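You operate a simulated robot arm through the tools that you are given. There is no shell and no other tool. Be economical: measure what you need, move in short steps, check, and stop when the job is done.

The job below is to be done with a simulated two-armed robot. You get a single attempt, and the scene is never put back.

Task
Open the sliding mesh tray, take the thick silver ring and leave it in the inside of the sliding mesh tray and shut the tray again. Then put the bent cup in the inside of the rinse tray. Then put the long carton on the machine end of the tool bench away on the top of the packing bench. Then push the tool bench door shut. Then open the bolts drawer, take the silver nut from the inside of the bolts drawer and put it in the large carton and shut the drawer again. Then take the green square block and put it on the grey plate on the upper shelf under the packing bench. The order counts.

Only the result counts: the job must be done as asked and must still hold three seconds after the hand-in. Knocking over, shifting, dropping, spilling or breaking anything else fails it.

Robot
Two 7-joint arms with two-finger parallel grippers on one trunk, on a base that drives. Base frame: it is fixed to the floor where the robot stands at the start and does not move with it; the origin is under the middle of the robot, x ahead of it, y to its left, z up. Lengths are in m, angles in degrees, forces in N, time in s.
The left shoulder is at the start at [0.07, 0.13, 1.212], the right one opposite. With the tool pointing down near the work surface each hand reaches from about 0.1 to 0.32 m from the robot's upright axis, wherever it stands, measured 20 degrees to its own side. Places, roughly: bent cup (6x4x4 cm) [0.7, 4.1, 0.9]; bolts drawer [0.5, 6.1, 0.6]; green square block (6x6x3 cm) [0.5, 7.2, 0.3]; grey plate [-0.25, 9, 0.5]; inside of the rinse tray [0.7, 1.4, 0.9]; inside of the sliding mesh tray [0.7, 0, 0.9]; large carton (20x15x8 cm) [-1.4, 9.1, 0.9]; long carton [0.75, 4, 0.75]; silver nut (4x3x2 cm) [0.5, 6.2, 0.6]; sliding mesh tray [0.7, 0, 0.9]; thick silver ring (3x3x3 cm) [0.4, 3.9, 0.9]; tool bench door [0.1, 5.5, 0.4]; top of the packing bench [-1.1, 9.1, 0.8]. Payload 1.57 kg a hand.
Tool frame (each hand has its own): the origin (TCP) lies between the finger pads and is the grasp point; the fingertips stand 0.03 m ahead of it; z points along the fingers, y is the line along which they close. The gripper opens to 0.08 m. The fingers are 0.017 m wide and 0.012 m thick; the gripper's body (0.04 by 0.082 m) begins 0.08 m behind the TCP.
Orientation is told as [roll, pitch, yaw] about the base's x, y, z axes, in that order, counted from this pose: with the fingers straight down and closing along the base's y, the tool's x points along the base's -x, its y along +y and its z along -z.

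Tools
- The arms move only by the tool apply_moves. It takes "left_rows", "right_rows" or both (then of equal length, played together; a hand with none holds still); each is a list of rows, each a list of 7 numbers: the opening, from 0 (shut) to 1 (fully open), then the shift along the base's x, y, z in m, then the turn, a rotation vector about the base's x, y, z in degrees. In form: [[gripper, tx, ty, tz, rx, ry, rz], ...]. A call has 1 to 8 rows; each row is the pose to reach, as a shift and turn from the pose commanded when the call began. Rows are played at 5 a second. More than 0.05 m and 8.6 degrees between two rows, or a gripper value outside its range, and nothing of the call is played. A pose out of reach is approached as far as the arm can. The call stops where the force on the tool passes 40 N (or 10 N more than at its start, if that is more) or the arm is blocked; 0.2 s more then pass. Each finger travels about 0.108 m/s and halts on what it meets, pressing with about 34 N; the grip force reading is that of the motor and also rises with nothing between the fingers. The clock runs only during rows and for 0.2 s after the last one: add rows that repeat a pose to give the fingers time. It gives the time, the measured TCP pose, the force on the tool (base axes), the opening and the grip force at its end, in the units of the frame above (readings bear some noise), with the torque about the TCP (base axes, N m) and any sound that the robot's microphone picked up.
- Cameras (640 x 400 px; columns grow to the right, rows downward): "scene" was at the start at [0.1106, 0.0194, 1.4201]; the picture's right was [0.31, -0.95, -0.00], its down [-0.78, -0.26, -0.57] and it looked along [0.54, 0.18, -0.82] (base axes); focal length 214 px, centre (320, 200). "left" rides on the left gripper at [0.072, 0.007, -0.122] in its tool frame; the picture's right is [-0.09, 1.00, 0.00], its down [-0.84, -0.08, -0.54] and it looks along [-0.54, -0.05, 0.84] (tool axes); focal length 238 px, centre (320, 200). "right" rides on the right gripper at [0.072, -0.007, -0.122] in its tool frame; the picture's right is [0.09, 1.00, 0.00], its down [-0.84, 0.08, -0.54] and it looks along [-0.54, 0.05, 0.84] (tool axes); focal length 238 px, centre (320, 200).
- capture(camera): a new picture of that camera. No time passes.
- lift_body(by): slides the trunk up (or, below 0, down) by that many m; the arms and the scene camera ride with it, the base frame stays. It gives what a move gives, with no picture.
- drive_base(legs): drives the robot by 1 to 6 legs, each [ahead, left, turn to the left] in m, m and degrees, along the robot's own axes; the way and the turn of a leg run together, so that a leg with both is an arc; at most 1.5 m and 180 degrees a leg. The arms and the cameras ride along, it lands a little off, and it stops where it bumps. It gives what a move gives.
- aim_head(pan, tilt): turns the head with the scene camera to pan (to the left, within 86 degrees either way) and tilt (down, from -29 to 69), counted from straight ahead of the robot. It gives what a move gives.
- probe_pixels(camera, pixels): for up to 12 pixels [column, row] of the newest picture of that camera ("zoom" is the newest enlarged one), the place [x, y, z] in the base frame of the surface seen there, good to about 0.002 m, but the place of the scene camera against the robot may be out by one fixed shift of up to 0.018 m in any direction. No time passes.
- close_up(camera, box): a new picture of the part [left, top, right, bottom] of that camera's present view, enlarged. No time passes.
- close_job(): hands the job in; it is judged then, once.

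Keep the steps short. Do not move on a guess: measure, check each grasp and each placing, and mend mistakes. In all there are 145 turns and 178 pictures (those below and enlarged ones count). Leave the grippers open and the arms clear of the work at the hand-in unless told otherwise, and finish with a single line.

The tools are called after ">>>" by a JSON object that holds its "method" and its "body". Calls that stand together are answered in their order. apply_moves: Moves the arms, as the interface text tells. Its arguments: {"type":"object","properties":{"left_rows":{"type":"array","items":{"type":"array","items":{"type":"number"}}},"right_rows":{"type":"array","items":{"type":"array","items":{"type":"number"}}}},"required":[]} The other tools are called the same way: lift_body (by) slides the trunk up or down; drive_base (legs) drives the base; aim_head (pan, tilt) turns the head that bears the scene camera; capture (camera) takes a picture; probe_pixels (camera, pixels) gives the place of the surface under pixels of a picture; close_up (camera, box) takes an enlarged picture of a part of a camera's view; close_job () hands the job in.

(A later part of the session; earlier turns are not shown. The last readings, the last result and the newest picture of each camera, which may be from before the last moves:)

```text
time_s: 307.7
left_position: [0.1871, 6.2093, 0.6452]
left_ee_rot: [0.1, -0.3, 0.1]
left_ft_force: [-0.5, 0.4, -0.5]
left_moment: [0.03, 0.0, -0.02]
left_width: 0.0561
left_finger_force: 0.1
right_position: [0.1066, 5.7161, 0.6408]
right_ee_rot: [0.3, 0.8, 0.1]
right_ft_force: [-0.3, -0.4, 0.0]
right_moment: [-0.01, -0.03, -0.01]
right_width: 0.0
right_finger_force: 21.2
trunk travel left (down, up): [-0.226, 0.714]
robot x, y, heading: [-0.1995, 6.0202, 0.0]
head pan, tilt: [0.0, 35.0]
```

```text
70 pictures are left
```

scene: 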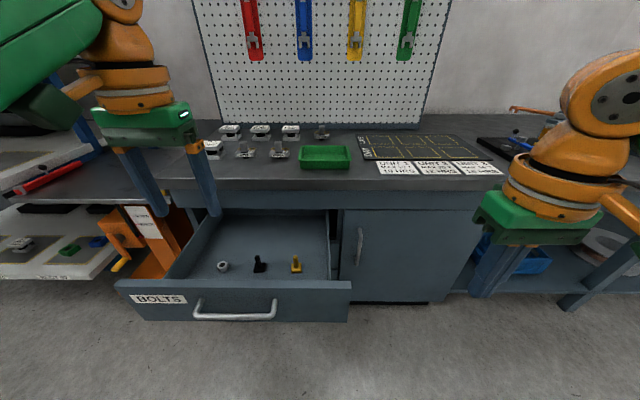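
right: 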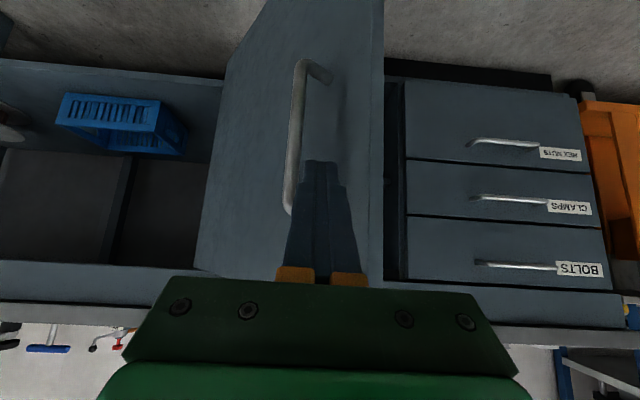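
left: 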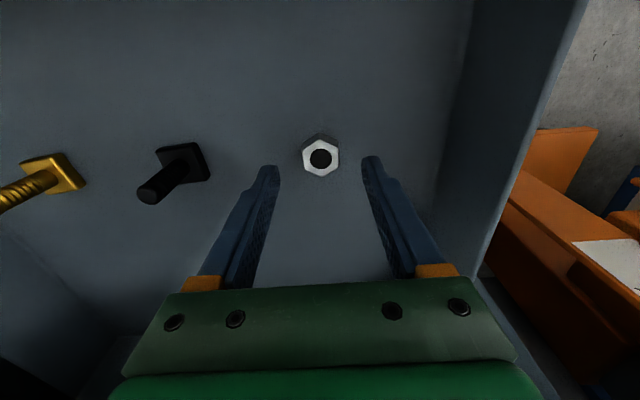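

Nearly centred (5 mm off along the pads, which is fine). I lower 0.044 and close.

>>> {"method": "lift_body", "body": {"by": -0.044}}

>>> {"method": "apply_moves", "body": {"left_rows": [[0.4, 0, 0, 0, 0, 0, 0], [0.1, 0, 0, 0, 0, 0, 0], [0, 0, 0, 0, 0, 0, 0], [0, 0, 0, 0, 0, 0, 0]]}}

>>> {"method": "capture", "body": {"camera": "left"}}

```text
time_s: 308.5
left_position: [0.1668, 6.245, 0.6164]
left_ee_rot: [-1.9, -4.0, 3.9]
left_ft_force: [-0.7, -3.1, 102.6]
left_moment: [-3.47, -0.32, 0.09]
left_width: 0.0608
left_finger_force: 2.3
right_position: [0.1196, 5.7534, 0.5955]
right_ee_rot: [0.1, 0.8, 4.1]
right_ft_force: [-0.3, -0.1, -0.3]
right_moment: [0.1, -0.06, 0.01]
right_width: 0.0
right_finger_force: 21.2
trunk travel left (down, up): [-0.184, 0.756]
robot x, y, heading: [-0.2124, 6.0341, 4.1]
head pan, tilt: [0.0, 35.0]
stopped: the force on the tool passed its limit at 315 N (the readings are from after the stop); the commanded pose is now the measured one
```

```text
time_s: 309.5
left_position: [0.1673, 6.242, 0.616]
left_ee_rot: [-1.7, -3.5, 3.8]
left_ft_force: [-2.0, -24.3, 83.8]
left_moment: [-1.48, -0.07, -0.08]
left_width: 0.0094
left_finger_force: 27.4
right_position: [0.1208, 5.751, 0.5958]
right_ee_rot: [0.3, 0.9, 4.1]
right_ft_force: [0.1, 0.2, 0.1]
right_moment: [0.0, -0.02, 0.02]
right_width: 0.0
right_finger_force: 21.2
trunk travel left (down, up): [-0.184, 0.756]
robot x, y, heading: [-0.2089, 6.0316, 3.9]
head pan, tilt: [0.0, 35.0]
```

```text
69 pictures are left
```

left: 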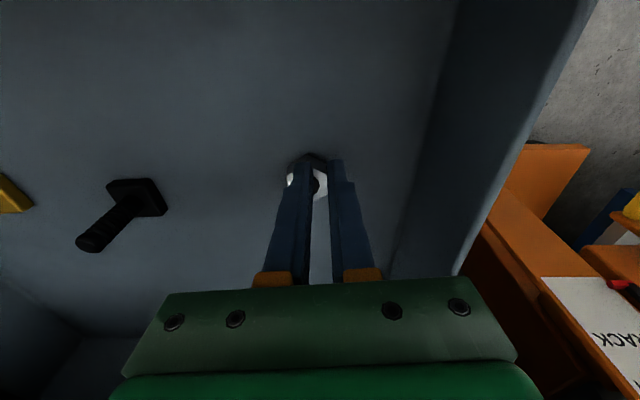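

The lift stopped on a big force and the robot was turned about 4°, so something was caught. I raise at once and look.

>>> {"method": "lift_body", "body": {"by": 0.06}}

>>> {"method": "capture", "body": {"camera": "left"}}

>>> {"method": "capture", "body": {"camera": "scene"}}

>>> {"method": "capture", "body": {"camera": "right"}}

```text
time_s: 310.5
left_position: [0.1763, 6.2519, 0.6638]
left_ee_rot: [-2.0, -2.2, 4.0]
left_ft_force: [0.9, -0.5, 0.4]
left_moment: [-0.01, 0.01, 0.04]
left_width: 0.0002
left_finger_force: 21.0
right_position: [0.1274, 5.7584, 0.6536]
right_ee_rot: [-0.4, 1.8, 4.1]
right_ft_force: [-0.3, 0.4, 1.0]
right_moment: [-0.03, -0.01, -0.02]
right_width: 0.0002
right_finger_force: 21.0
trunk travel left (down, up): [-0.244, 0.696]
robot x, y, heading: [-0.2065, 6.0336, 4.1]
head pan, tilt: [0.0, 35.0]
```

```text
68 pictures are left
```

left: 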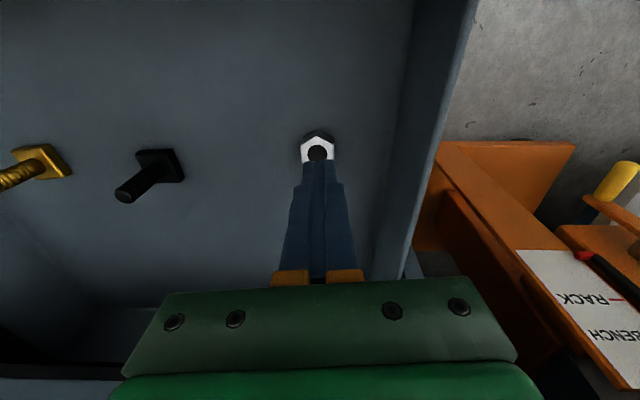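

```text
67 pictures are left
```

scene: 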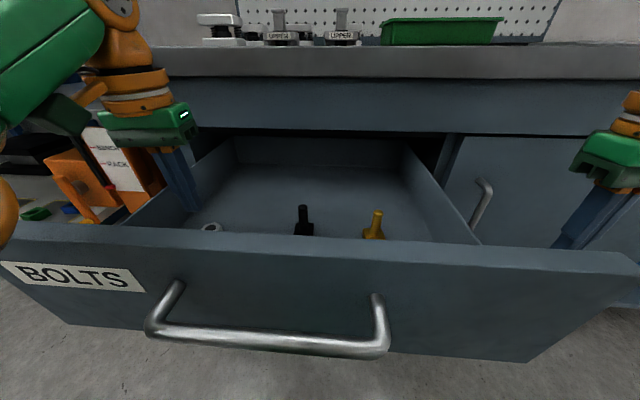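

```text
66 pictures are left
```

right: 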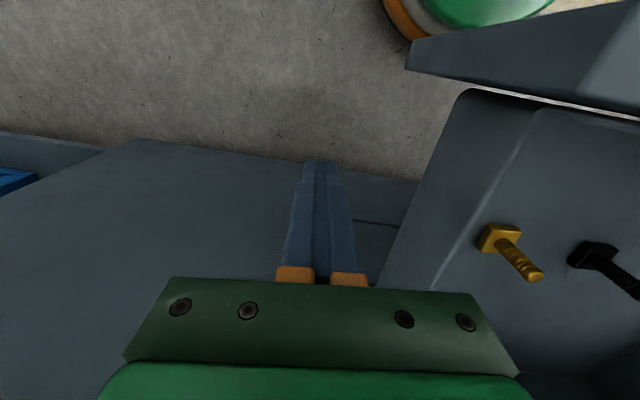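

The fingers landed on the nut after the robot was twisted. The low upper arm probably caught the drawer front. I check the nut, the drawer and the cart for shifts, after raising well clear.

>>> {"method": "lift_body", "body": {"by": 0.2}}

>>> {"method": "drive_base", "body": {"legs": [[0, 0, -4.1]]}}

>>> {"method": "capture", "body": {"camera": "left"}}

>>> {"method": "capture", "body": {"camera": "scene"}}

```text
time_s: 312.6
left_position: [0.1755, 6.2511, 0.8646]
left_ee_rot: [-2.1, -2.3, 4.1]
left_ft_force: [0.8, 0.0, 0.1]
left_moment: [-0.05, -0.01, 0.01]
left_width: 0.0
left_finger_force: 21.5
right_position: [0.128, 5.7588, 0.8548]
right_ee_rot: [-0.4, 1.8, 4.1]
right_ft_force: [-0.7, 0.1, -0.9]
right_moment: [0.02, -0.01, 0.01]
right_width: 0.0001
right_finger_force: 21.6
trunk travel left (down, up): [-0.444, 0.496]
robot x, y, heading: [-0.2078, 6.0316, 3.9]
head pan, tilt: [0.0, 35.0]
```

```text
time_s: 313.5
left_position: [0.1899, 6.2223, 0.8645]
left_ee_rot: [-2.0, -2.2, -0.1]
left_ft_force: [-0.7, -0.4, -0.1]
left_moment: [0.01, 0.0, 0.0]
left_width: 0.0002
left_finger_force: 21.0
right_position: [0.1081, 5.7356, 0.8544]
right_ee_rot: [-0.4, 1.7, 0.0]
right_ft_force: [1.1, 0.2, 0.4]
right_moment: [0.01, 0.02, -0.04]
right_width: 0.0
right_finger_force: 21.0
trunk travel left (down, up): [-0.444, 0.496]
robot x, y, heading: [-0.2074, 6.0315, -0.0]
head pan, tilt: [0.0, 35.0]
```

```text
65 pictures are left
```

left: 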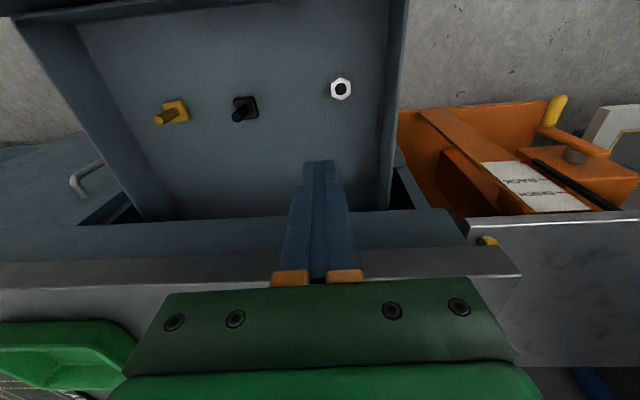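

```text
64 pictures are left
```

scene: 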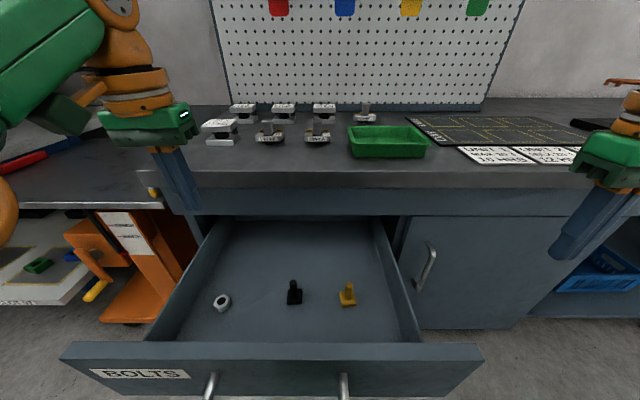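

>>> {"method": "probe_pixels", "body": {"camera": "left", "pixels": [[341, 81], [341, 98], [332, 89], [350, 89], [255, 103], [185, 105], [380, 60], [500, 180]]}}

>>> {"method": "probe_pixels", "body": {"camera": "scene", "pixels": [[250, 350], [150, 373], [420, 350], [275, 345], [222, 302], [294, 296], [347, 298], [10, 200], [5, 215]]}}

>>> {"method": "close_up", "body": {"camera": "left", "box": [305, 60, 380, 120]}}

```text
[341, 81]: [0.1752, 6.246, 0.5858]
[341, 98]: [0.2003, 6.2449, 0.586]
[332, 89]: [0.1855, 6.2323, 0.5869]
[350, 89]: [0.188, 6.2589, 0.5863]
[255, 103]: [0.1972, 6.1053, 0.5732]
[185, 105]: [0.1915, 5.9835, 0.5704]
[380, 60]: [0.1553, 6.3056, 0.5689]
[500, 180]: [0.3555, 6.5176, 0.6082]
```

```text
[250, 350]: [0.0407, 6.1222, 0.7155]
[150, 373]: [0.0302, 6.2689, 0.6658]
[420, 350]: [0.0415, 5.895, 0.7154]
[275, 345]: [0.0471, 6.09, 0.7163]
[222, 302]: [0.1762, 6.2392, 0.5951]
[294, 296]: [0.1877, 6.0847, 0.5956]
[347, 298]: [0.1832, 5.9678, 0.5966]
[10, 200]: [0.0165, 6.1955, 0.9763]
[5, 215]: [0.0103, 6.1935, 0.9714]
```

```text
6.67 times, centred on (342, 90) of left
```

zoom: 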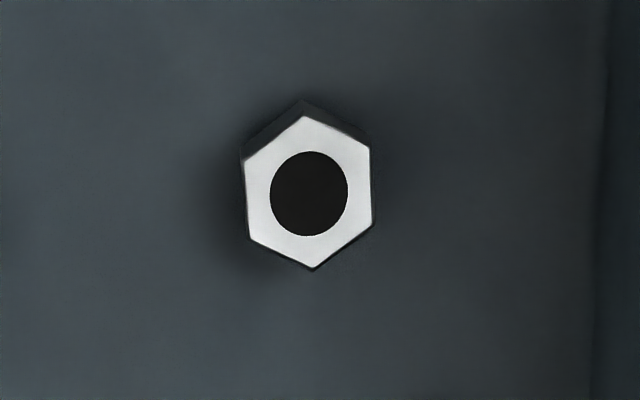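

The nut moved to [0.188, 6.245] but lies flat, and the other parts are in place. A forearm part at [0.01, 6.19], about 0.11 above the hand, had met the drawer front. I now lower the hand by the arm itself, so the elbow stays higher.

>>> {"method": "apply_moves", "body": {"left_rows": [[0.3, 0, 0.01, -0.03, 1, 1, 0], [0.6, 0, 0.02, -0.06, 2, 2, 0], [0.7, 0, 0.023, -0.09, 2, 2, 0], [0.7, 0, 0.023, -0.12, 2, 2, 0], [0.7, 0, 0.023, -0.15, 2, 2, 0], [0.7, 0, 0.023, -0.17, 2, 2, 0]]}}

>>> {"method": "capture", "body": {"camera": "scene"}}

>>> {"method": "probe_pixels", "body": {"camera": "scene", "pixels": [[5, 150], [5, 200], [5, 240], [20, 180], [30, 260], [60, 200], [100, 150], [5, 300]]}}

```text
time_s: 314.9
left_position: [0.1903, 6.2466, 0.6938]
left_ee_rot: [-0.2, -0.3, -0.1]
left_ft_force: [-0.6, 0.3, -0.1]
left_moment: [0.02, 0.04, 0.02]
left_width: 0.0562
left_finger_force: 0.1
right_position: [0.1076, 5.7339, 0.8543]
right_ee_rot: [-0.5, 1.8, 0.0]
right_ft_force: [0.2, -0.6, -0.7]
right_moment: [0.03, 0.02, 0.03]
right_width: 0.0001
right_finger_force: 21.3
trunk travel left (down, up): [-0.444, 0.496]
robot x, y, heading: [-0.2065, 6.031, -0.2]
head pan, tilt: [0.0, 35.0]
```

```text
62 pictures are left
```

scene: 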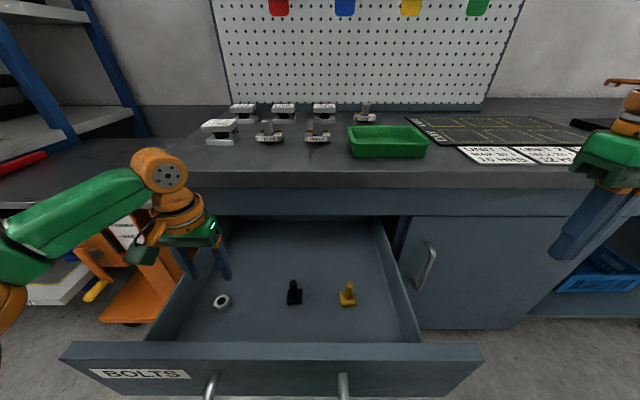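

```text
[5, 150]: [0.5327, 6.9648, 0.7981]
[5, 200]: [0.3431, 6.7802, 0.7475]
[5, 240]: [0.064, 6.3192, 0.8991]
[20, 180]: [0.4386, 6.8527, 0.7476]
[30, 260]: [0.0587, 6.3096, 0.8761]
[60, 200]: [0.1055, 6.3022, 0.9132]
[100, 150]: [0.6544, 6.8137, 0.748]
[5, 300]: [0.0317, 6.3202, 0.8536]
```

The arm reaches down well. I check the alignment over the nut from the left camera, then continue down with the arm.

>>> {"method": "apply_moves", "body": {"left_rows": [[0.7, 0, 0, -0.02, 0, 0, 0], [0.7, 0, 0, -0.045, 0, 0, 0], [0.7, 0, 0, -0.045, 0, 0, 0]]}}

>>> {"method": "capture", "body": {"camera": "left"}}

>>> {"method": "capture", "body": {"camera": "scene"}}

```text
time_s: 315.7
left_position: [0.1915, 6.2457, 0.6489]
left_ee_rot: [0.0, -0.2, -0.2]
left_ft_force: [0.1, 0.5, -0.8]
left_moment: [0.0, -0.01, 0.02]
left_width: 0.056
left_finger_force: 0.0
right_position: [0.1077, 5.7354, 0.854]
right_ee_rot: [-0.4, 1.9, 0.0]
right_ft_force: [-0.1, 0.3, 0.1]
right_moment: [-0.01, -0.01, -0.04]
right_width: 0.0
right_finger_force: 21.3
trunk travel left (down, up): [-0.444, 0.496]
robot x, y, heading: [-0.208, 6.0354, -0.1]
head pan, tilt: [0.0, 35.0]
```

```text
61 pictures are left
```

left: 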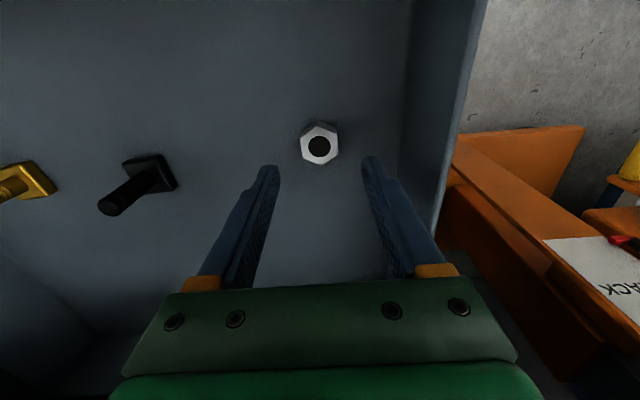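

```text
60 pictures are left
```

scene: 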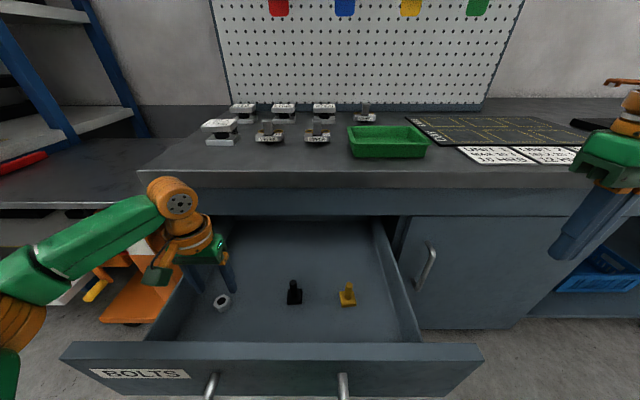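

The elbow is left of the drawer and clear. I lower the last 0.046 by the arm and close.

>>> {"method": "apply_moves", "body": {"left_rows": [[0.7, -0.002, 0, -0.02, 0, 0, 0], [0.7, -0.002, 0, -0.035, 0, 0, 0], [0.7, -0.002, 0, -0.046, 0, 0, 0], [0.4, -0.002, 0, -0.046, 0, 0, 0], [0.1, -0.002, 0, -0.046, 0, 0, 0], [0, -0.002, 0, -0.046, 0, 0, 0], [0, -0.002, 0, -0.046, 0, 0, 0]]}}

>>> {"method": "capture", "body": {"camera": "left"}}

```text
time_s: 317.3
left_position: [0.188, 6.247, 0.6027]
left_ee_rot: [-0.2, -0.2, -0.1]
left_ft_force: [0.0, 0.0, 0.7]
left_moment: [0.04, 0.01, -0.03]
left_width: 0.0287
left_finger_force: 34.1
right_position: [0.1074, 5.7359, 0.8541]
right_ee_rot: [-0.4, 1.8, 0.0]
right_ft_force: [-0.4, 0.3, 0.2]
right_moment: [0.02, 0.0, 0.01]
right_width: 0.0
right_finger_force: 21.6
trunk travel left (down, up): [-0.444, 0.496]
robot x, y, heading: [-0.2097, 6.0348, -0.1]
head pan, tilt: [0.0, 35.0]
```

```text
59 pictures are left
```

left: 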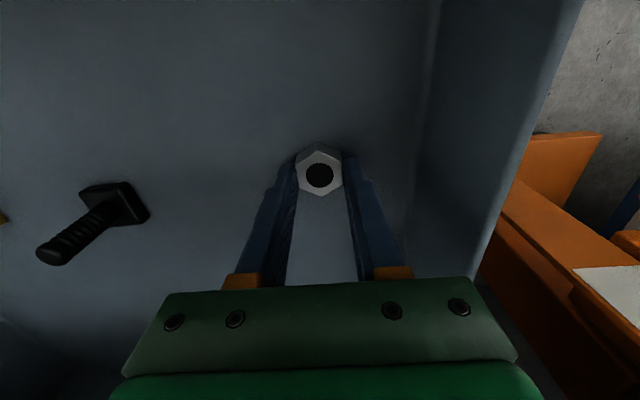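

The nut is held on its flats (0.0287). I lift high, back out, and drive to the packing bench in front of the large carton.

>>> {"method": "lift_body", "body": {"by": 0.4}}

>>> {"method": "drive_base", "body": {"legs": [[-0.6, 0, 0], [0, 0, 90], [1.5, 0.2, 0], [0.7, 0.18, 0]]}}

>>> {"method": "capture", "body": {"camera": "scene"}}

>>> {"method": "capture", "body": {"camera": "left"}}

```text
time_s: 321.1
left_position: [0.1884, 6.2478, 1.004]
left_ee_rot: [-0.1, -0.1, -0.2]
left_ft_force: [-0.2, -0.3, -0.7]
left_moment: [-0.05, 0.03, -0.02]
left_width: 0.029
left_finger_force: 34.1
right_position: [0.1078, 5.7344, 1.2537]
right_ee_rot: [-0.4, 1.8, 0.0]
right_ft_force: [-0.4, 0.5, -0.2]
right_moment: [0.0, 0.03, -0.01]
right_width: 0.0001
right_finger_force: 21.3
trunk travel left (down, up): [-0.844, 0.096]
robot x, y, heading: [-0.2078, 6.0325, -0.2]
head pan, tilt: [0.0, 35.0]
```

```text
refused: leg 3 is longer than a leg can be; nothing moved
```

```text
58 pictures are left
```

scene: 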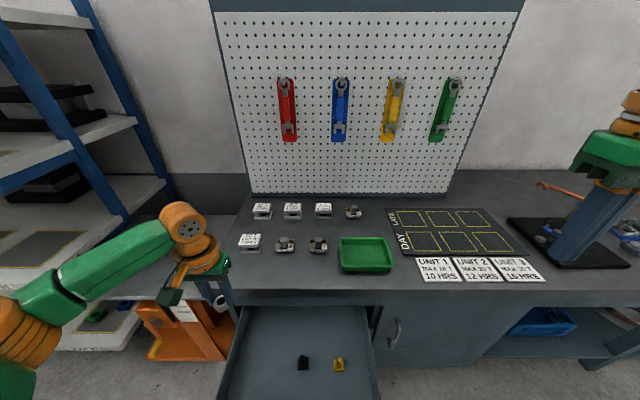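

```text
57 pictures are left
```

left: 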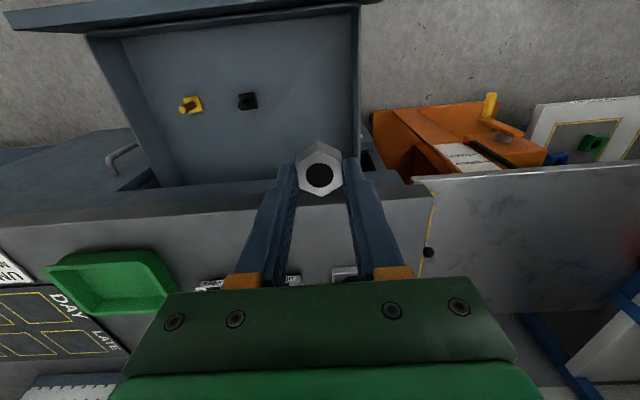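

The nut is clear of the drawer. I drive in permitted leg lengths.

>>> {"method": "drive_base", "body": {"legs": [[-0.6, 0, 0], [0, 0, 90], [1.4, 0.2, 0], [0.75, 0.18, 0]]}}

>>> {"method": "capture", "body": {"camera": "scene"}}

>>> {"method": "capture", "body": {"camera": "left"}}

```text
time_s: 338.9
left_position: [-1.4929, 8.5695, 1.0044]
left_ee_rot: [-0.2, -0.4, 92.3]
left_ft_force: [0.0, 0.5, 0.1]
left_moment: [-0.01, 0.03, 0.0]
left_width: 0.029
left_finger_force: 33.8
right_position: [-0.9793, 8.5107, 1.2557]
right_ee_rot: [-0.4, 1.8, 92.5]
right_ft_force: [0.6, 0.0, 0.6]
right_moment: [0.01, 0.0, 0.0]
right_width: 0.0
right_finger_force: 21.7
trunk travel left (down, up): [-0.844, 0.096]
robot x, y, heading: [-1.2595, 8.1787, 92.4]
head pan, tilt: [0.0, 35.0]
```

```text
56 pictures are left
```

scene: 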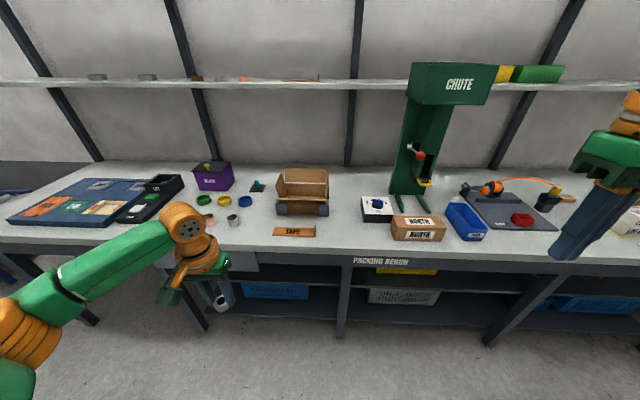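

```text
55 pictures are left
```

left: 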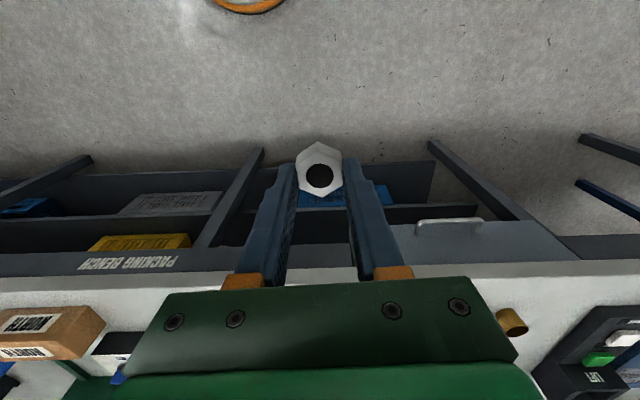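

I measure the large carton.

>>> {"method": "close_up", "body": {"camera": "scene", "box": [240, 150, 360, 250]}}

>>> {"method": "probe_pixels", "body": {"camera": "scene", "pixels": [[302, 196], [278, 204], [327, 204], [302, 203], [302, 210], [302, 175], [280, 185], [325, 180], [295, 190], [295, 233], [302, 187]]}}

```text
4.00 times, centred on (300, 200) of scene
```

zoom: 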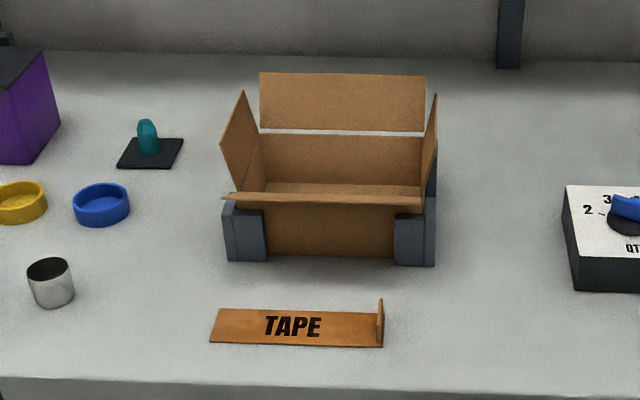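

```text
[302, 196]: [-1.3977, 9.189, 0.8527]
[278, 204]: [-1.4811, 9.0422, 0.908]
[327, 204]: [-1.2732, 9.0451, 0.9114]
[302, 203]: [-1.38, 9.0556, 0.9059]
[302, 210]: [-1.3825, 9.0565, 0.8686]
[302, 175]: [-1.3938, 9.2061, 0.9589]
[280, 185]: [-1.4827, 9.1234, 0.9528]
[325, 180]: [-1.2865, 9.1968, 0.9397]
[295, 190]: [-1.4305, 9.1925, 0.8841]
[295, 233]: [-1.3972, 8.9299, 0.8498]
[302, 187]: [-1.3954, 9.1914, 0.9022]
```

The carton's inside spans x −1.47..−1.29 and y 9.06..9.19, with its floor at ≈0.842 and rim at ≈0.92. I check the bench leg ahead of the base.

>>> {"method": "probe_pixels", "body": {"camera": "scene", "pixels": [[340, 280], [340, 330], [300, 320], [270, 320], [340, 300], [190, 315], [300, 250]]}}

>>> {"method": "apply_moves", "body": {"left_rows": [[0, 0, 0.01, 0.03, 0, 0, 0], [0, 0, 0.01, 0.06, 0, 0, 0], [0, 0, 0.01, 0.09, 0, 0, 0], [0, 0, 0.01, 0.1, 0, 0, 0]]}}

>>> {"method": "drive_base", "body": {"legs": [[0.3, -0.07, -2.4]]}}

>>> {"method": "capture", "body": {"camera": "left"}}

```text
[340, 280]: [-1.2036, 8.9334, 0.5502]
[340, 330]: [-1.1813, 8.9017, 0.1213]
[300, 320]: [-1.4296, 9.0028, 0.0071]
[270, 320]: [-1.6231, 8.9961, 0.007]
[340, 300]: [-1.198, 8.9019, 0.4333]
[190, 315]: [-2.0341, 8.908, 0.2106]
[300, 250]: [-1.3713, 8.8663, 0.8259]
```

```text
time_s: 339.9
left_position: [-1.4948, 8.5803, 1.1027]
left_ee_rot: [-0.2, -0.2, 92.3]
left_ft_force: [0.2, 0.2, 0.0]
left_moment: [0.02, 0.02, -0.01]
left_width: 0.0291
left_finger_force: 34.3
right_position: [-0.9786, 8.513, 1.255]
right_ee_rot: [-0.4, 1.8, 92.6]
right_ft_force: [1.0, 0.0, -0.6]
right_moment: [-0.01, 0.03, -0.01]
right_width: 0.0
right_finger_force: 21.7
trunk travel left (down, up): [-0.844, 0.096]
robot x, y, heading: [-1.2618, 8.1833, 92.6]
head pan, tilt: [0.0, 35.0]
```

```text
time_s: 342.0
left_position: [-1.4155, 8.8926, 1.1044]
left_ee_rot: [0.0, -0.3, 90.0]
left_ft_force: [0.2, 0.4, -1.0]
left_moment: [0.04, -0.04, -0.02]
left_width: 0.0289
left_finger_force: 34.5
right_position: [-0.9024, 8.8041, 1.2555]
right_ee_rot: [-0.4, 1.7, 90.1]
right_ft_force: [-0.5, 0.3, -0.9]
right_moment: [0.03, -0.02, 0.01]
right_width: 0.0
right_finger_force: 21.1
trunk travel left (down, up): [-0.844, 0.096]
robot x, y, heading: [-1.1999, 8.4883, 89.9]
head pan, tilt: [0.0, 35.0]
```

```text
53 pictures are left
```

left: 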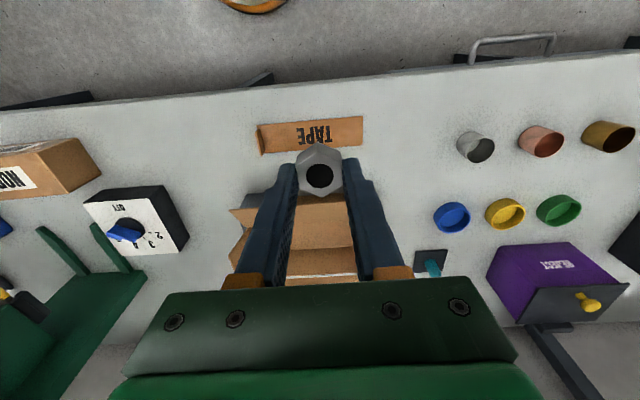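

The bench leg is at y 8.90, so the robot may go to y≈8.65. I pull the right hand back from the chute and drive 0.16 ahead.

>>> {"method": "apply_moves", "body": {"right_rows": [[0, 0.02, -0.04, 0, 0, 0, 0], [0, 0.04, -0.08, 0, 0, 0, 0], [0, 0.04, -0.12, 0, 0, 0, 0], [0, 0.04, -0.14, 0, 0, 0, 0]]}}

>>> {"method": "drive_base", "body": {"legs": [[0.16, -0.035, 0]]}}

>>> {"method": "apply_moves", "body": {"left_rows": [[0, 0, 0.02, -0.02, 0, 0, 0], [0, 0, 0.04, -0.04, 0, 0, 0], [0, 0, 0.055, -0.06, 0, 0, 0], [0, 0, 0.055, -0.06, 0, 0, 0]]}}

>>> {"method": "capture", "body": {"camera": "left"}}

```text
time_s: 343.0
left_position: [-1.4132, 8.8951, 1.1037]
left_ee_rot: [-0.1, -0.1, 90.0]
left_ft_force: [0.5, 0.8, -0.3]
left_moment: [0.02, 0.0, 0.02]
left_width: 0.0292
left_finger_force: 33.7
right_position: [-0.8867, 8.7794, 1.2434]
right_ee_rot: [-0.4, 1.7, 90.1]
right_ft_force: [0.3, -0.5, -0.1]
right_moment: [-0.01, 0.03, -0.01]
right_width: 0.0001
right_finger_force: 21.2
right hand out of reach, approached as far as the arm can: row 1, 2, 3, 4
trunk travel left (down, up): [-0.844, 0.096]
robot x, y, heading: [-1.2015, 8.4893, 89.8]
head pan, tilt: [0.0, 35.0]
```

```text
time_s: 344.4
left_position: [-1.3788, 9.0496, 1.1053]
left_ee_rot: [-0.1, -0.4, 89.8]
left_ft_force: [0.5, 0.4, -0.7]
left_moment: [0.01, 0.02, 0.03]
left_width: 0.0289
left_finger_force: 34.3
right_position: [-0.8521, 8.9345, 1.2448]
right_ee_rot: [-0.4, 1.6, 90.1]
right_ft_force: [-1.1, 0.6, 0.9]
right_moment: [0.02, -0.01, 0.03]
right_width: 0.0
right_finger_force: 21.1
trunk travel left (down, up): [-0.844, 0.096]
robot x, y, heading: [-1.1637, 8.6467, 89.9]
head pan, tilt: [0.0, 35.0]
```

```text
time_s: 345.4
left_position: [-1.378, 9.1086, 1.0431]
left_ee_rot: [-0.1, -0.2, 89.8]
left_ft_force: [-0.4, 0.8, -1.0]
left_moment: [-0.01, -0.02, 0.04]
left_width: 0.0294
left_finger_force: 33.6
right_position: [-0.8505, 8.937, 1.2433]
right_ee_rot: [-0.5, 1.7, 90.1]
right_ft_force: [-0.4, 0.3, 0.6]
right_moment: [0.01, 0.0, -0.01]
right_width: 0.0002
right_finger_force: 21.4
trunk travel left (down, up): [-0.844, 0.096]
robot x, y, heading: [-1.1637, 8.6484, 89.9]
head pan, tilt: [0.0, 35.0]
```

```text
52 pictures are left
```

left: 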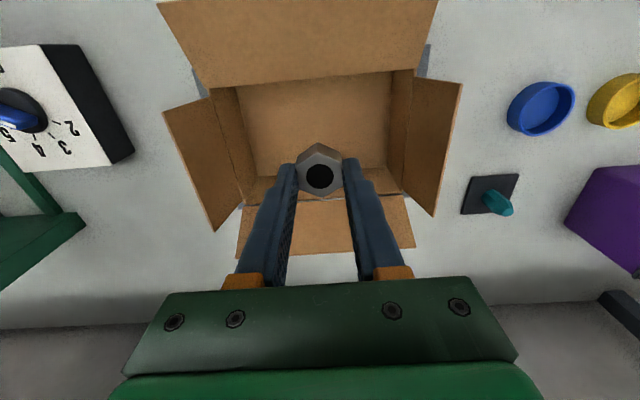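

The nut hangs over the carton. I measure its inside and then lower.

>>> {"method": "probe_pixels", "body": {"camera": "left", "pixels": [[300, 110], [370, 130], [240, 100], [400, 100], [300, 65], [260, 190], [440, 200], [250, 240], [210, 200]]}}

```text
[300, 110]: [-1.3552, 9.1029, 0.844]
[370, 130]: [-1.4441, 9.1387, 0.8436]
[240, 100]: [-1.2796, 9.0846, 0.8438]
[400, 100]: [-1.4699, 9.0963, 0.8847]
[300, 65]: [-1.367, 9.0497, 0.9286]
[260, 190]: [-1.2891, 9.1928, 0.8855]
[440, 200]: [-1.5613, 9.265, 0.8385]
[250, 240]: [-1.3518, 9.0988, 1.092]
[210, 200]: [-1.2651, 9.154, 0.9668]
```

The floor is at 0.844. I lower 0.155 so the nut just reaches the floor, then open.

>>> {"method": "lift_body", "body": {"by": -0.155}}

>>> {"method": "apply_moves", "body": {"left_rows": [[0, 0, 0, -0.003, 0, 0, 0], [0.4, 0, 0, -0.004, 0, 0, 0], [0.65, 0, 0, -0.004, 0, 0, 0], [0.65, 0, 0, -0.004, 0, 0, 0]]}}

>>> {"method": "lift_body", "body": {"by": 0.17}}

>>> {"method": "capture", "body": {"camera": "left"}}

```text
time_s: 347.2
left_position: [-1.3792, 9.1085, 0.8884]
left_ee_rot: [0.0, -0.2, 89.9]
left_ft_force: [-0.5, -0.5, -0.4]
left_moment: [0.0, 0.0, -0.01]
left_width: 0.0292
left_finger_force: 33.9
right_position: [-0.8502, 8.9363, 1.0879]
right_ee_rot: [-0.4, 1.8, 90.1]
right_ft_force: [-0.3, -0.1, 0.1]
right_moment: [-0.04, 0.0, 0.0]
right_width: 0.0
right_finger_force: 21.3
trunk travel left (down, up): [-0.689, 0.251]
robot x, y, heading: [-1.1666, 8.6491, 89.9]
head pan, tilt: [0.0, 35.0]
```

```text
time_s: 348.2
left_position: [-1.3787, 9.1094, 0.8845]
left_ee_rot: [-0.1, -0.1, 89.9]
left_ft_force: [-1.0, 0.3, -0.4]
left_moment: [-0.01, 0.01, 0.0]
left_width: 0.052
left_finger_force: 0.0
right_position: [-0.8518, 8.9367, 1.0881]
right_ee_rot: [-0.4, 1.8, 90.3]
right_ft_force: [-0.3, 0.5, -0.2]
right_moment: [-0.04, 0.0, 0.03]
right_width: 0.0003
right_finger_force: 21.4
trunk travel left (down, up): [-0.689, 0.251]
robot x, y, heading: [-1.1675, 8.6495, 89.8]
head pan, tilt: [0.0, 35.0]
```

```text
time_s: 350.1
left_position: [-1.3787, 9.1094, 1.0555]
left_ee_rot: [-0.2, -0.2, 89.8]
left_ft_force: [-0.2, -0.4, 0.2]
left_moment: [-0.05, 0.0, 0.02]
left_width: 0.0521
left_finger_force: 0.0
right_position: [-0.8508, 8.9368, 1.2583]
right_ee_rot: [-0.4, 1.9, 90.1]
right_ft_force: [0.5, -0.4, 0.5]
right_moment: [0.02, 0.01, 0.0]
right_width: 0.0
right_finger_force: 21.2
trunk travel left (down, up): [-0.859, 0.081]
robot x, y, heading: [-1.163, 8.6452, 89.9]
head pan, tilt: [0.0, 35.0]
```

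```text
51 pictures are left
```

left: 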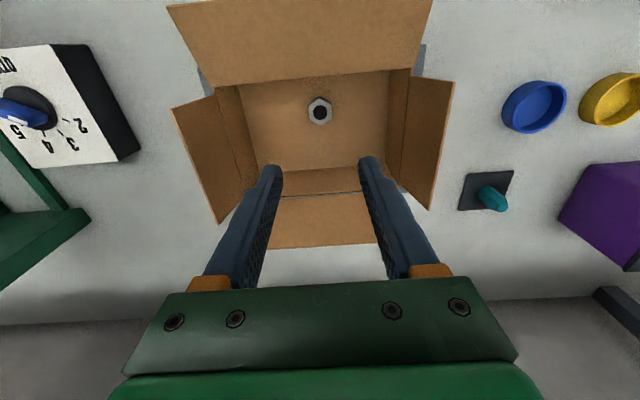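

The nut lies in the large carton at (320,110). I back off and drive to the bolts drawer to shut it.

>>> {"method": "drive_base", "body": {"legs": [[-0.45, 0, 0], [0, 0, -90], [0, -1.4, 0], [0, -0.92, 0], [0.5, 0, 0]]}}

>>> {"method": "capture", "body": {"camera": "scene"}}

```text
time_s: 370.0
left_position: [-0.2659, 6.1026, 1.0542]
left_ee_rot: [-0.1, -0.3, -1.7]
left_ft_force: [0.1, 0.7, -0.4]
left_moment: [0.0, 0.01, 0.02]
left_width: 0.052
left_finger_force: 0.0
right_position: [-0.4519, 5.5814, 1.2596]
right_ee_rot: [-0.4, 1.8, -1.6]
right_ft_force: [-0.4, -0.2, 0.4]
right_moment: [-0.01, 0.01, 0.03]
right_width: 0.0
right_finger_force: 20.9
trunk travel left (down, up): [-0.859, 0.081]
robot x, y, heading: [-0.7334, 5.9038, -1.5]
head pan, tilt: [0.0, 35.0]
```

```text
50 pictures are left
```

scene: 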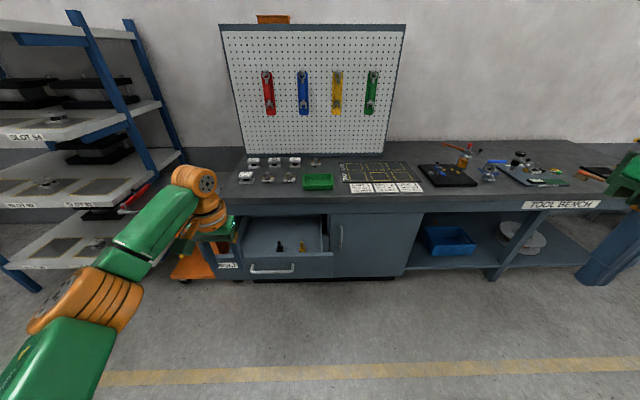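

The door is still shut and the drawer open. I tilt the left hand 45° forward with the fingers closed, and lower the trunk.

>>> {"method": "apply_moves", "body": {"left_rows": [[0.3, -0.03, 0, 0, 0, -7, 0], [0, -0.06, 0, 0, 0, -14, 0], [0, -0.09, 0, 0, 0, -21, 0], [0, -0.11, 0, 0, 0, -28, 0], [0, -0.12, 0, 0, 0, -35, 0], [0, -0.13, 0, 0, 0, -42, 0], [0, -0.13, 0, 0, 0, -42, 0]]}}

>>> {"method": "lift_body", "body": {"by": -0.34}}

>>> {"method": "drive_base", "body": {"legs": [[0.25, 0.01, 1.5]]}}

>>> {"method": "capture", "body": {"camera": "left"}}

>>> {"method": "capture", "body": {"camera": "scene"}}

```text
time_s: 371.6
left_position: [-0.3444, 6.1121, 1.0538]
left_ee_rot: [1.5, -42.2, -2.5]
left_ft_force: [0.4, -0.5, -0.6]
left_moment: [0.02, 0.01, 0.01]
left_width: 0.0
left_finger_force: 21.5
left hand out of reach, approached as far as the arm can: row 5, 6, 7
right_position: [-0.452, 5.5809, 1.258]
right_ee_rot: [-0.3, 1.8, -1.6]
right_ft_force: [-0.3, 0.2, 0.7]
right_moment: [0.01, 0.02, 0.01]
right_width: 0.0
right_finger_force: 21.5
trunk travel left (down, up): [-0.859, 0.081]
robot x, y, heading: [-0.7326, 5.9014, -1.9]
head pan, tilt: [0.0, 35.0]
```

```text
time_s: 375.0
left_position: [-0.3443, 6.1121, 0.7135]
left_ee_rot: [1.5, -42.1, -2.4]
left_ft_force: [-0.5, 0.2, -1.2]
left_moment: [0.01, -0.05, 0.02]
left_width: 0.0004
left_finger_force: 21.0
right_position: [-0.4504, 5.5816, 0.9173]
right_ee_rot: [-0.5, 1.8, -1.6]
right_ft_force: [-0.5, 0.5, 0.0]
right_moment: [-0.01, 0.0, -0.01]
right_width: 0.0
right_finger_force: 21.6
trunk travel left (down, up): [-0.519, 0.421]
robot x, y, heading: [-0.7306, 5.9029, -1.9]
head pan, tilt: [0.0, 35.0]
```

```text
time_s: 376.8
left_position: [-0.0988, 6.1269, 0.7135]
left_ee_rot: [1.5, -42.2, -0.9]
left_ft_force: [-0.5, -0.1, 0.0]
left_moment: [0.03, 0.02, 0.01]
left_width: 0.0004
left_finger_force: 21.1
right_position: [-0.1923, 5.5943, 0.9185]
right_ee_rot: [-0.4, 1.8, -0.2]
right_ft_force: [-0.1, 0.9, 0.1]
right_moment: [0.0, 0.03, -0.03]
right_width: 0.0002
right_finger_force: 20.9
trunk travel left (down, up): [-0.519, 0.421]
robot x, y, heading: [-0.4804, 5.9054, -0.3]
head pan, tilt: [0.0, 35.0]
```

```text
49 pictures are left
```

left: 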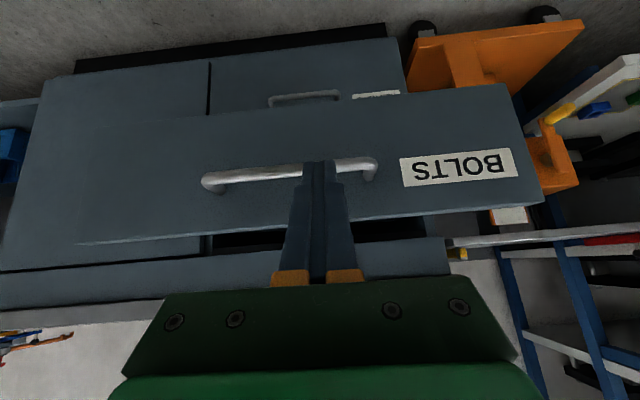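

```text
48 pictures are left
```

scene: 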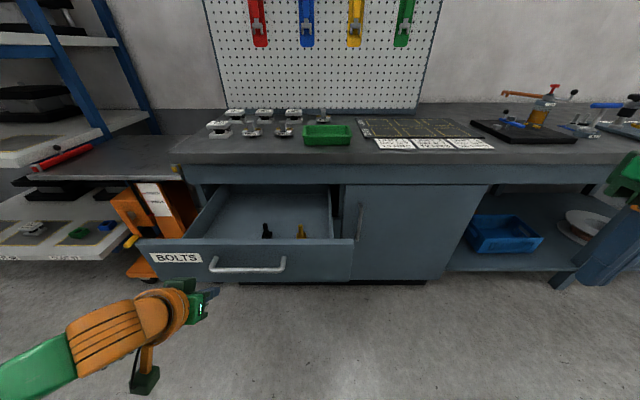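

I lower 0.012 so the tip meets the panel above the handle bar, then push by driving ahead 0.33.

>>> {"method": "lift_body", "body": {"by": -0.012}}

>>> {"method": "drive_base", "body": {"legs": [[0.33, 0, 0.3]]}}

>>> {"method": "capture", "body": {"camera": "scene"}}

>>> {"method": "capture", "body": {"camera": "left"}}

```text
time_s: 377.4
left_position: [-0.0979, 6.1258, 0.7014]
left_ee_rot: [1.5, -42.2, -0.9]
left_ft_force: [-0.4, -0.8, 0.3]
left_moment: [0.02, -0.03, 0.01]
left_width: 0.0
left_finger_force: 21.8
right_position: [-0.1918, 5.5933, 0.9061]
right_ee_rot: [-0.4, 1.8, -0.1]
right_ft_force: [-1.0, -0.5, -0.8]
right_moment: [0.0, -0.01, -0.03]
right_width: 0.0
right_finger_force: 21.0
trunk travel left (down, up): [-0.507, 0.433]
robot x, y, heading: [-0.4782, 5.9096, -0.6]
head pan, tilt: [0.0, 35.0]
```

```text
time_s: 379.6
left_position: [0.2285, 6.1294, 0.7015]
left_ee_rot: [1.5, -42.3, -0.6]
left_ft_force: [-0.5, -1.1, -0.1]
left_moment: [0.02, -0.03, 0.0]
left_width: 0.0001
left_finger_force: 21.1
right_position: [0.14, 5.5948, 0.906]
right_ee_rot: [-0.4, 1.9, 0.3]
right_ft_force: [-0.3, 1.2, 0.7]
right_moment: [-0.01, 0.02, 0.0]
right_width: 0.0
right_finger_force: 21.4
trunk travel left (down, up): [-0.507, 0.433]
robot x, y, heading: [-0.1509, 5.9062, 0.1]
head pan, tilt: [0.0, 35.0]
```

```text
47 pictures are left
```

scene: 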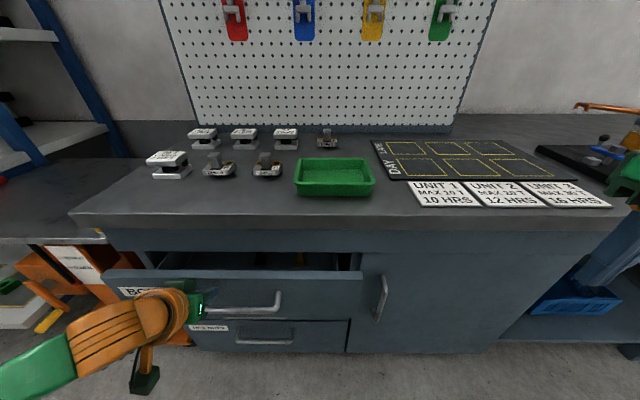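

```text
46 pictures are left
```

left: 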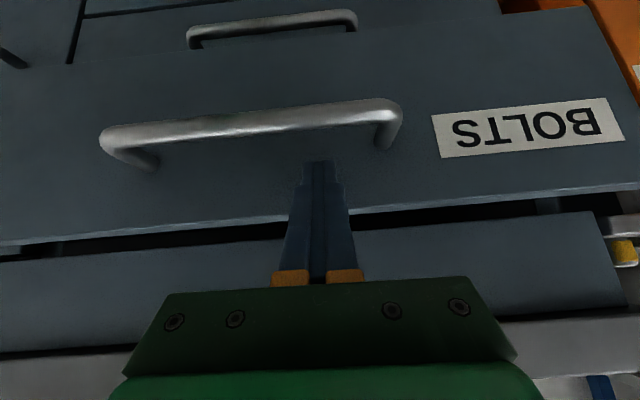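

About 8 cm remain. I drive 0.05 more, then finish with the arm until it stops.

>>> {"method": "drive_base", "body": {"legs": [[0.05, 0, 0]]}}

>>> {"method": "apply_moves", "body": {"left_rows": [[0, 0.01, 0, 0, 0, 0, 0], [0, 0.02, 0, 0, 0, 0, 0], [0, 0.03, 0, 0, 0, 0, 0], [0, 0.04, 0, 0, 0, 0, 0], [0, 0.05, 0, 0, 0, 0, 0]]}}

>>> {"method": "capture", "body": {"camera": "scene"}}

>>> {"method": "capture", "body": {"camera": "left"}}

```text
time_s: 380.5
left_position: [0.2788, 6.1302, 0.7023]
left_ee_rot: [1.5, -42.2, -0.5]
left_ft_force: [0.2, -0.9, -0.9]
left_moment: [0.02, -0.01, 0.02]
left_width: 0.0
left_finger_force: 21.4
right_position: [0.1882, 5.5952, 0.906]
right_ee_rot: [-0.3, 1.8, 0.3]
right_ft_force: [0.2, 0.7, 0.5]
right_moment: [-0.02, 0.02, 0.0]
right_width: 0.0
right_finger_force: 20.8
trunk travel left (down, up): [-0.507, 0.433]
robot x, y, heading: [-0.1027, 5.9071, -0.1]
head pan, tilt: [0.0, 35.0]
```

```text
time_s: 381.5
left_position: [0.3061, 6.1301, 0.7014]
left_ee_rot: [1.6, -41.5, -0.6]
left_ft_force: [-25.2, 1.1, 10.3]
left_moment: [-0.24, 0.16, 0.04]
left_width: 0.0
left_finger_force: 21.1
right_position: [0.1816, 5.5961, 0.9084]
right_ee_rot: [-0.3, 1.2, 0.6]
right_ft_force: [-0.3, -0.5, -0.4]
right_moment: [-0.01, -0.01, 0.01]
right_width: 0.0
right_finger_force: 21.5
trunk travel left (down, up): [-0.507, 0.433]
robot x, y, heading: [-0.1005, 5.9084, 0.7]
head pan, tilt: [0.0, 35.0]
stopped in row 4 (left hand): the force on the tool passed its limit at 50 N (the readings are from after the stop); the commanded pose is now the measured one
```

```text
45 pictures are left
```

scene: 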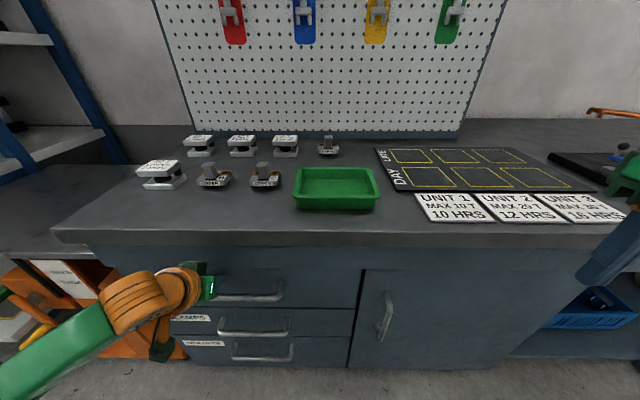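

```text
44 pictures are left
```

left: 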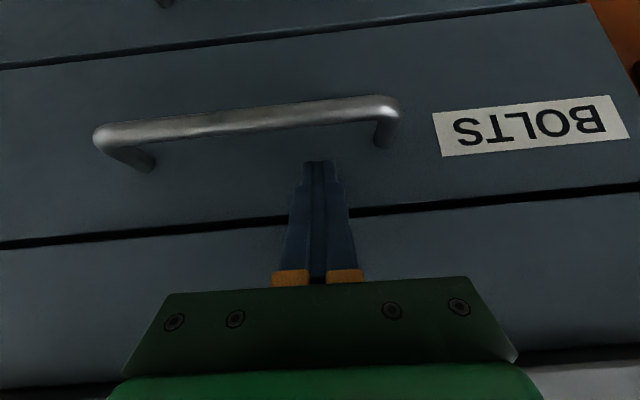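

It stopped firmly. I check the drawer face (it was 0.331 when shut).

>>> {"method": "probe_pixels", "body": {"camera": "left", "pixels": [[200, 190], [450, 175], [250, 280], [250, 20], [260, 118]]}}

>>> {"method": "drive_base", "body": {"legs": [[-0.5, 0, 0]]}}

>>> {"method": "apply_moves", "body": {"left_rows": [[0, 0, 0, 0.02, 0, 7, 0], [0, 0.02, 0, 0.04, 0, 14, 0], [0, 0.04, 0, 0.06, 0, 21, 0], [0, 0.06, 0, 0.08, 0, 28, 0], [0, 0.06, 0, 0.1, 0, 35, 0], [0, 0.06, 0, 0.12, 0, 42, 0], [0, 0.06, 0, 0.12, 0, 42, 0]]}}

>>> {"method": "aim_head", "body": {"pan": 50, "tilt": 30}}

>>> {"method": "capture", "body": {"camera": "scene"}}

```text
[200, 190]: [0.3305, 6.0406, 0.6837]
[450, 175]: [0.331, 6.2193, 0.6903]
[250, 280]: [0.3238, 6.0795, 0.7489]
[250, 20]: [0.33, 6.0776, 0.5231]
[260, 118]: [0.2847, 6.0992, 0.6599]
```

```text
time_s: 384.4
left_position: [-0.1716, 6.1269, 0.6963]
left_ee_rot: [1.5, -41.1, -0.9]
left_ft_force: [-0.1, -0.9, -0.3]
left_moment: [0.02, 0.0, 0.0]
left_width: 0.0
left_finger_force: 21.3
right_position: [-0.2979, 5.5933, 0.9063]
right_ee_rot: [-0.4, 1.7, 0.0]
right_ft_force: [-0.2, -1.1, -0.8]
right_moment: [0.02, -0.02, -0.01]
right_width: 0.0001
right_finger_force: 21.5
trunk travel left (down, up): [-0.507, 0.433]
robot x, y, heading: [-0.5904, 5.9028, -0.1]
head pan, tilt: [0.0, 35.0]
```

```text
time_s: 386.0
left_position: [-0.1214, 6.1308, 0.8089]
left_ee_rot: [1.0, -1.7, -0.8]
left_ft_force: [0.2, -0.1, 0.0]
left_moment: [0.0, 0.0, 0.0]
left_width: 0.0
left_finger_force: 21.5
left hand out of reach, approached as far as the arm can: row 6, 7
right_position: [-0.2989, 5.5934, 0.9055]
right_ee_rot: [-0.4, 1.8, 0.1]
right_ft_force: [-0.7, 0.2, 0.3]
right_moment: [-0.05, 0.04, 0.03]
right_width: 0.0
right_finger_force: 21.6
trunk travel left (down, up): [-0.507, 0.433]
robot x, y, heading: [-0.5872, 5.9042, -0.0]
head pan, tilt: [0.0, 35.0]
```

```text
time_s: 387.2
left_position: [-0.1226, 6.1302, 0.8096]
left_ee_rot: [0.9, -1.7, -0.8]
left_ft_force: [0.0, 0.0, -0.3]
left_moment: [0.01, 0.01, -0.01]
left_width: 0.0
left_finger_force: 20.7
right_position: [-0.2993, 5.5935, 0.9066]
right_ee_rot: [-0.4, 1.7, 0.1]
right_ft_force: [-0.3, 0.1, -0.5]
right_moment: [-0.03, -0.03, -0.01]
right_width: 0.0002
right_finger_force: 21.1
trunk travel left (down, up): [-0.507, 0.433]
robot x, y, heading: [-0.59, 5.9055, -0.1]
head pan, tilt: [50.0, 30.0]
```

```text
43 pictures are left
```

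scene: 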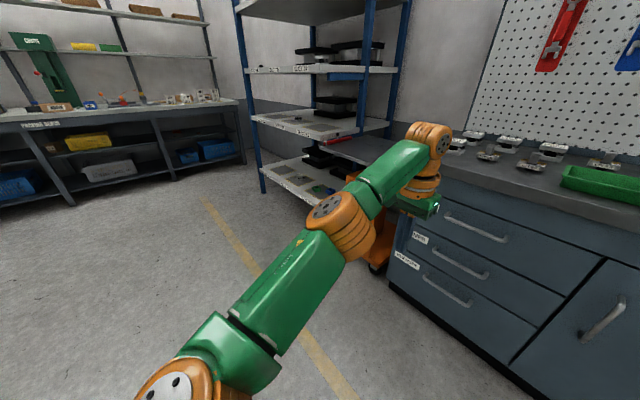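

The drawer is shut (0.331). Next is the green block on the lowest rack shelf. I drive to face the rack and look.

>>> {"method": "drive_base", "body": {"legs": [[0, 1.25, 0.2]]}}

>>> {"method": "aim_head", "body": {"pan": 0, "tilt": 42}}

>>> {"method": "capture", "body": {"camera": "scene"}}

```text
time_s: 393.5
left_position: [-0.1334, 7.3944, 0.8089]
left_ee_rot: [0.9, -1.7, 0.1]
left_ft_force: [-0.2, 0.3, 0.0]
left_moment: [-0.02, -0.01, -0.03]
left_width: 0.0
left_finger_force: 21.1
right_position: [-0.3017, 6.8557, 0.9058]
right_ee_rot: [-0.4, 1.8, 1.0]
right_ft_force: [-0.2, 0.3, -0.1]
right_moment: [0.01, 0.03, -0.01]
right_width: 0.0001
right_finger_force: 20.8
trunk travel left (down, up): [-0.507, 0.433]
robot x, y, heading: [-0.5943, 7.164, 1.1]
head pan, tilt: [50.0, 30.0]
```

```text
time_s: 394.7
left_position: [-0.1332, 7.3963, 0.8093]
left_ee_rot: [1.0, -1.7, 0.1]
left_ft_force: [-0.3, 0.1, 0.0]
left_moment: [0.03, 0.04, 0.04]
left_width: 0.0
left_finger_force: 20.8
right_position: [-0.3023, 6.8556, 0.9048]
right_ee_rot: [-0.5, 1.8, 1.0]
right_ft_force: [-0.3, 0.0, 0.3]
right_moment: [0.01, 0.03, 0.02]
right_width: 0.0001
right_finger_force: 21.1
trunk travel left (down, up): [-0.507, 0.433]
robot x, y, heading: [-0.5974, 7.1576, 0.8]
head pan, tilt: [0.0, 42.0]
```

```text
42 pictures are left
```

scene: 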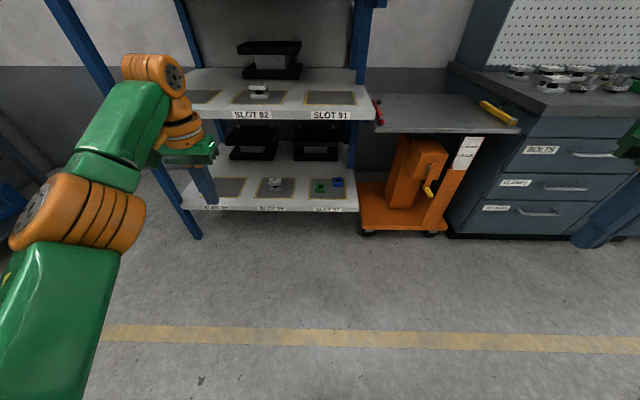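

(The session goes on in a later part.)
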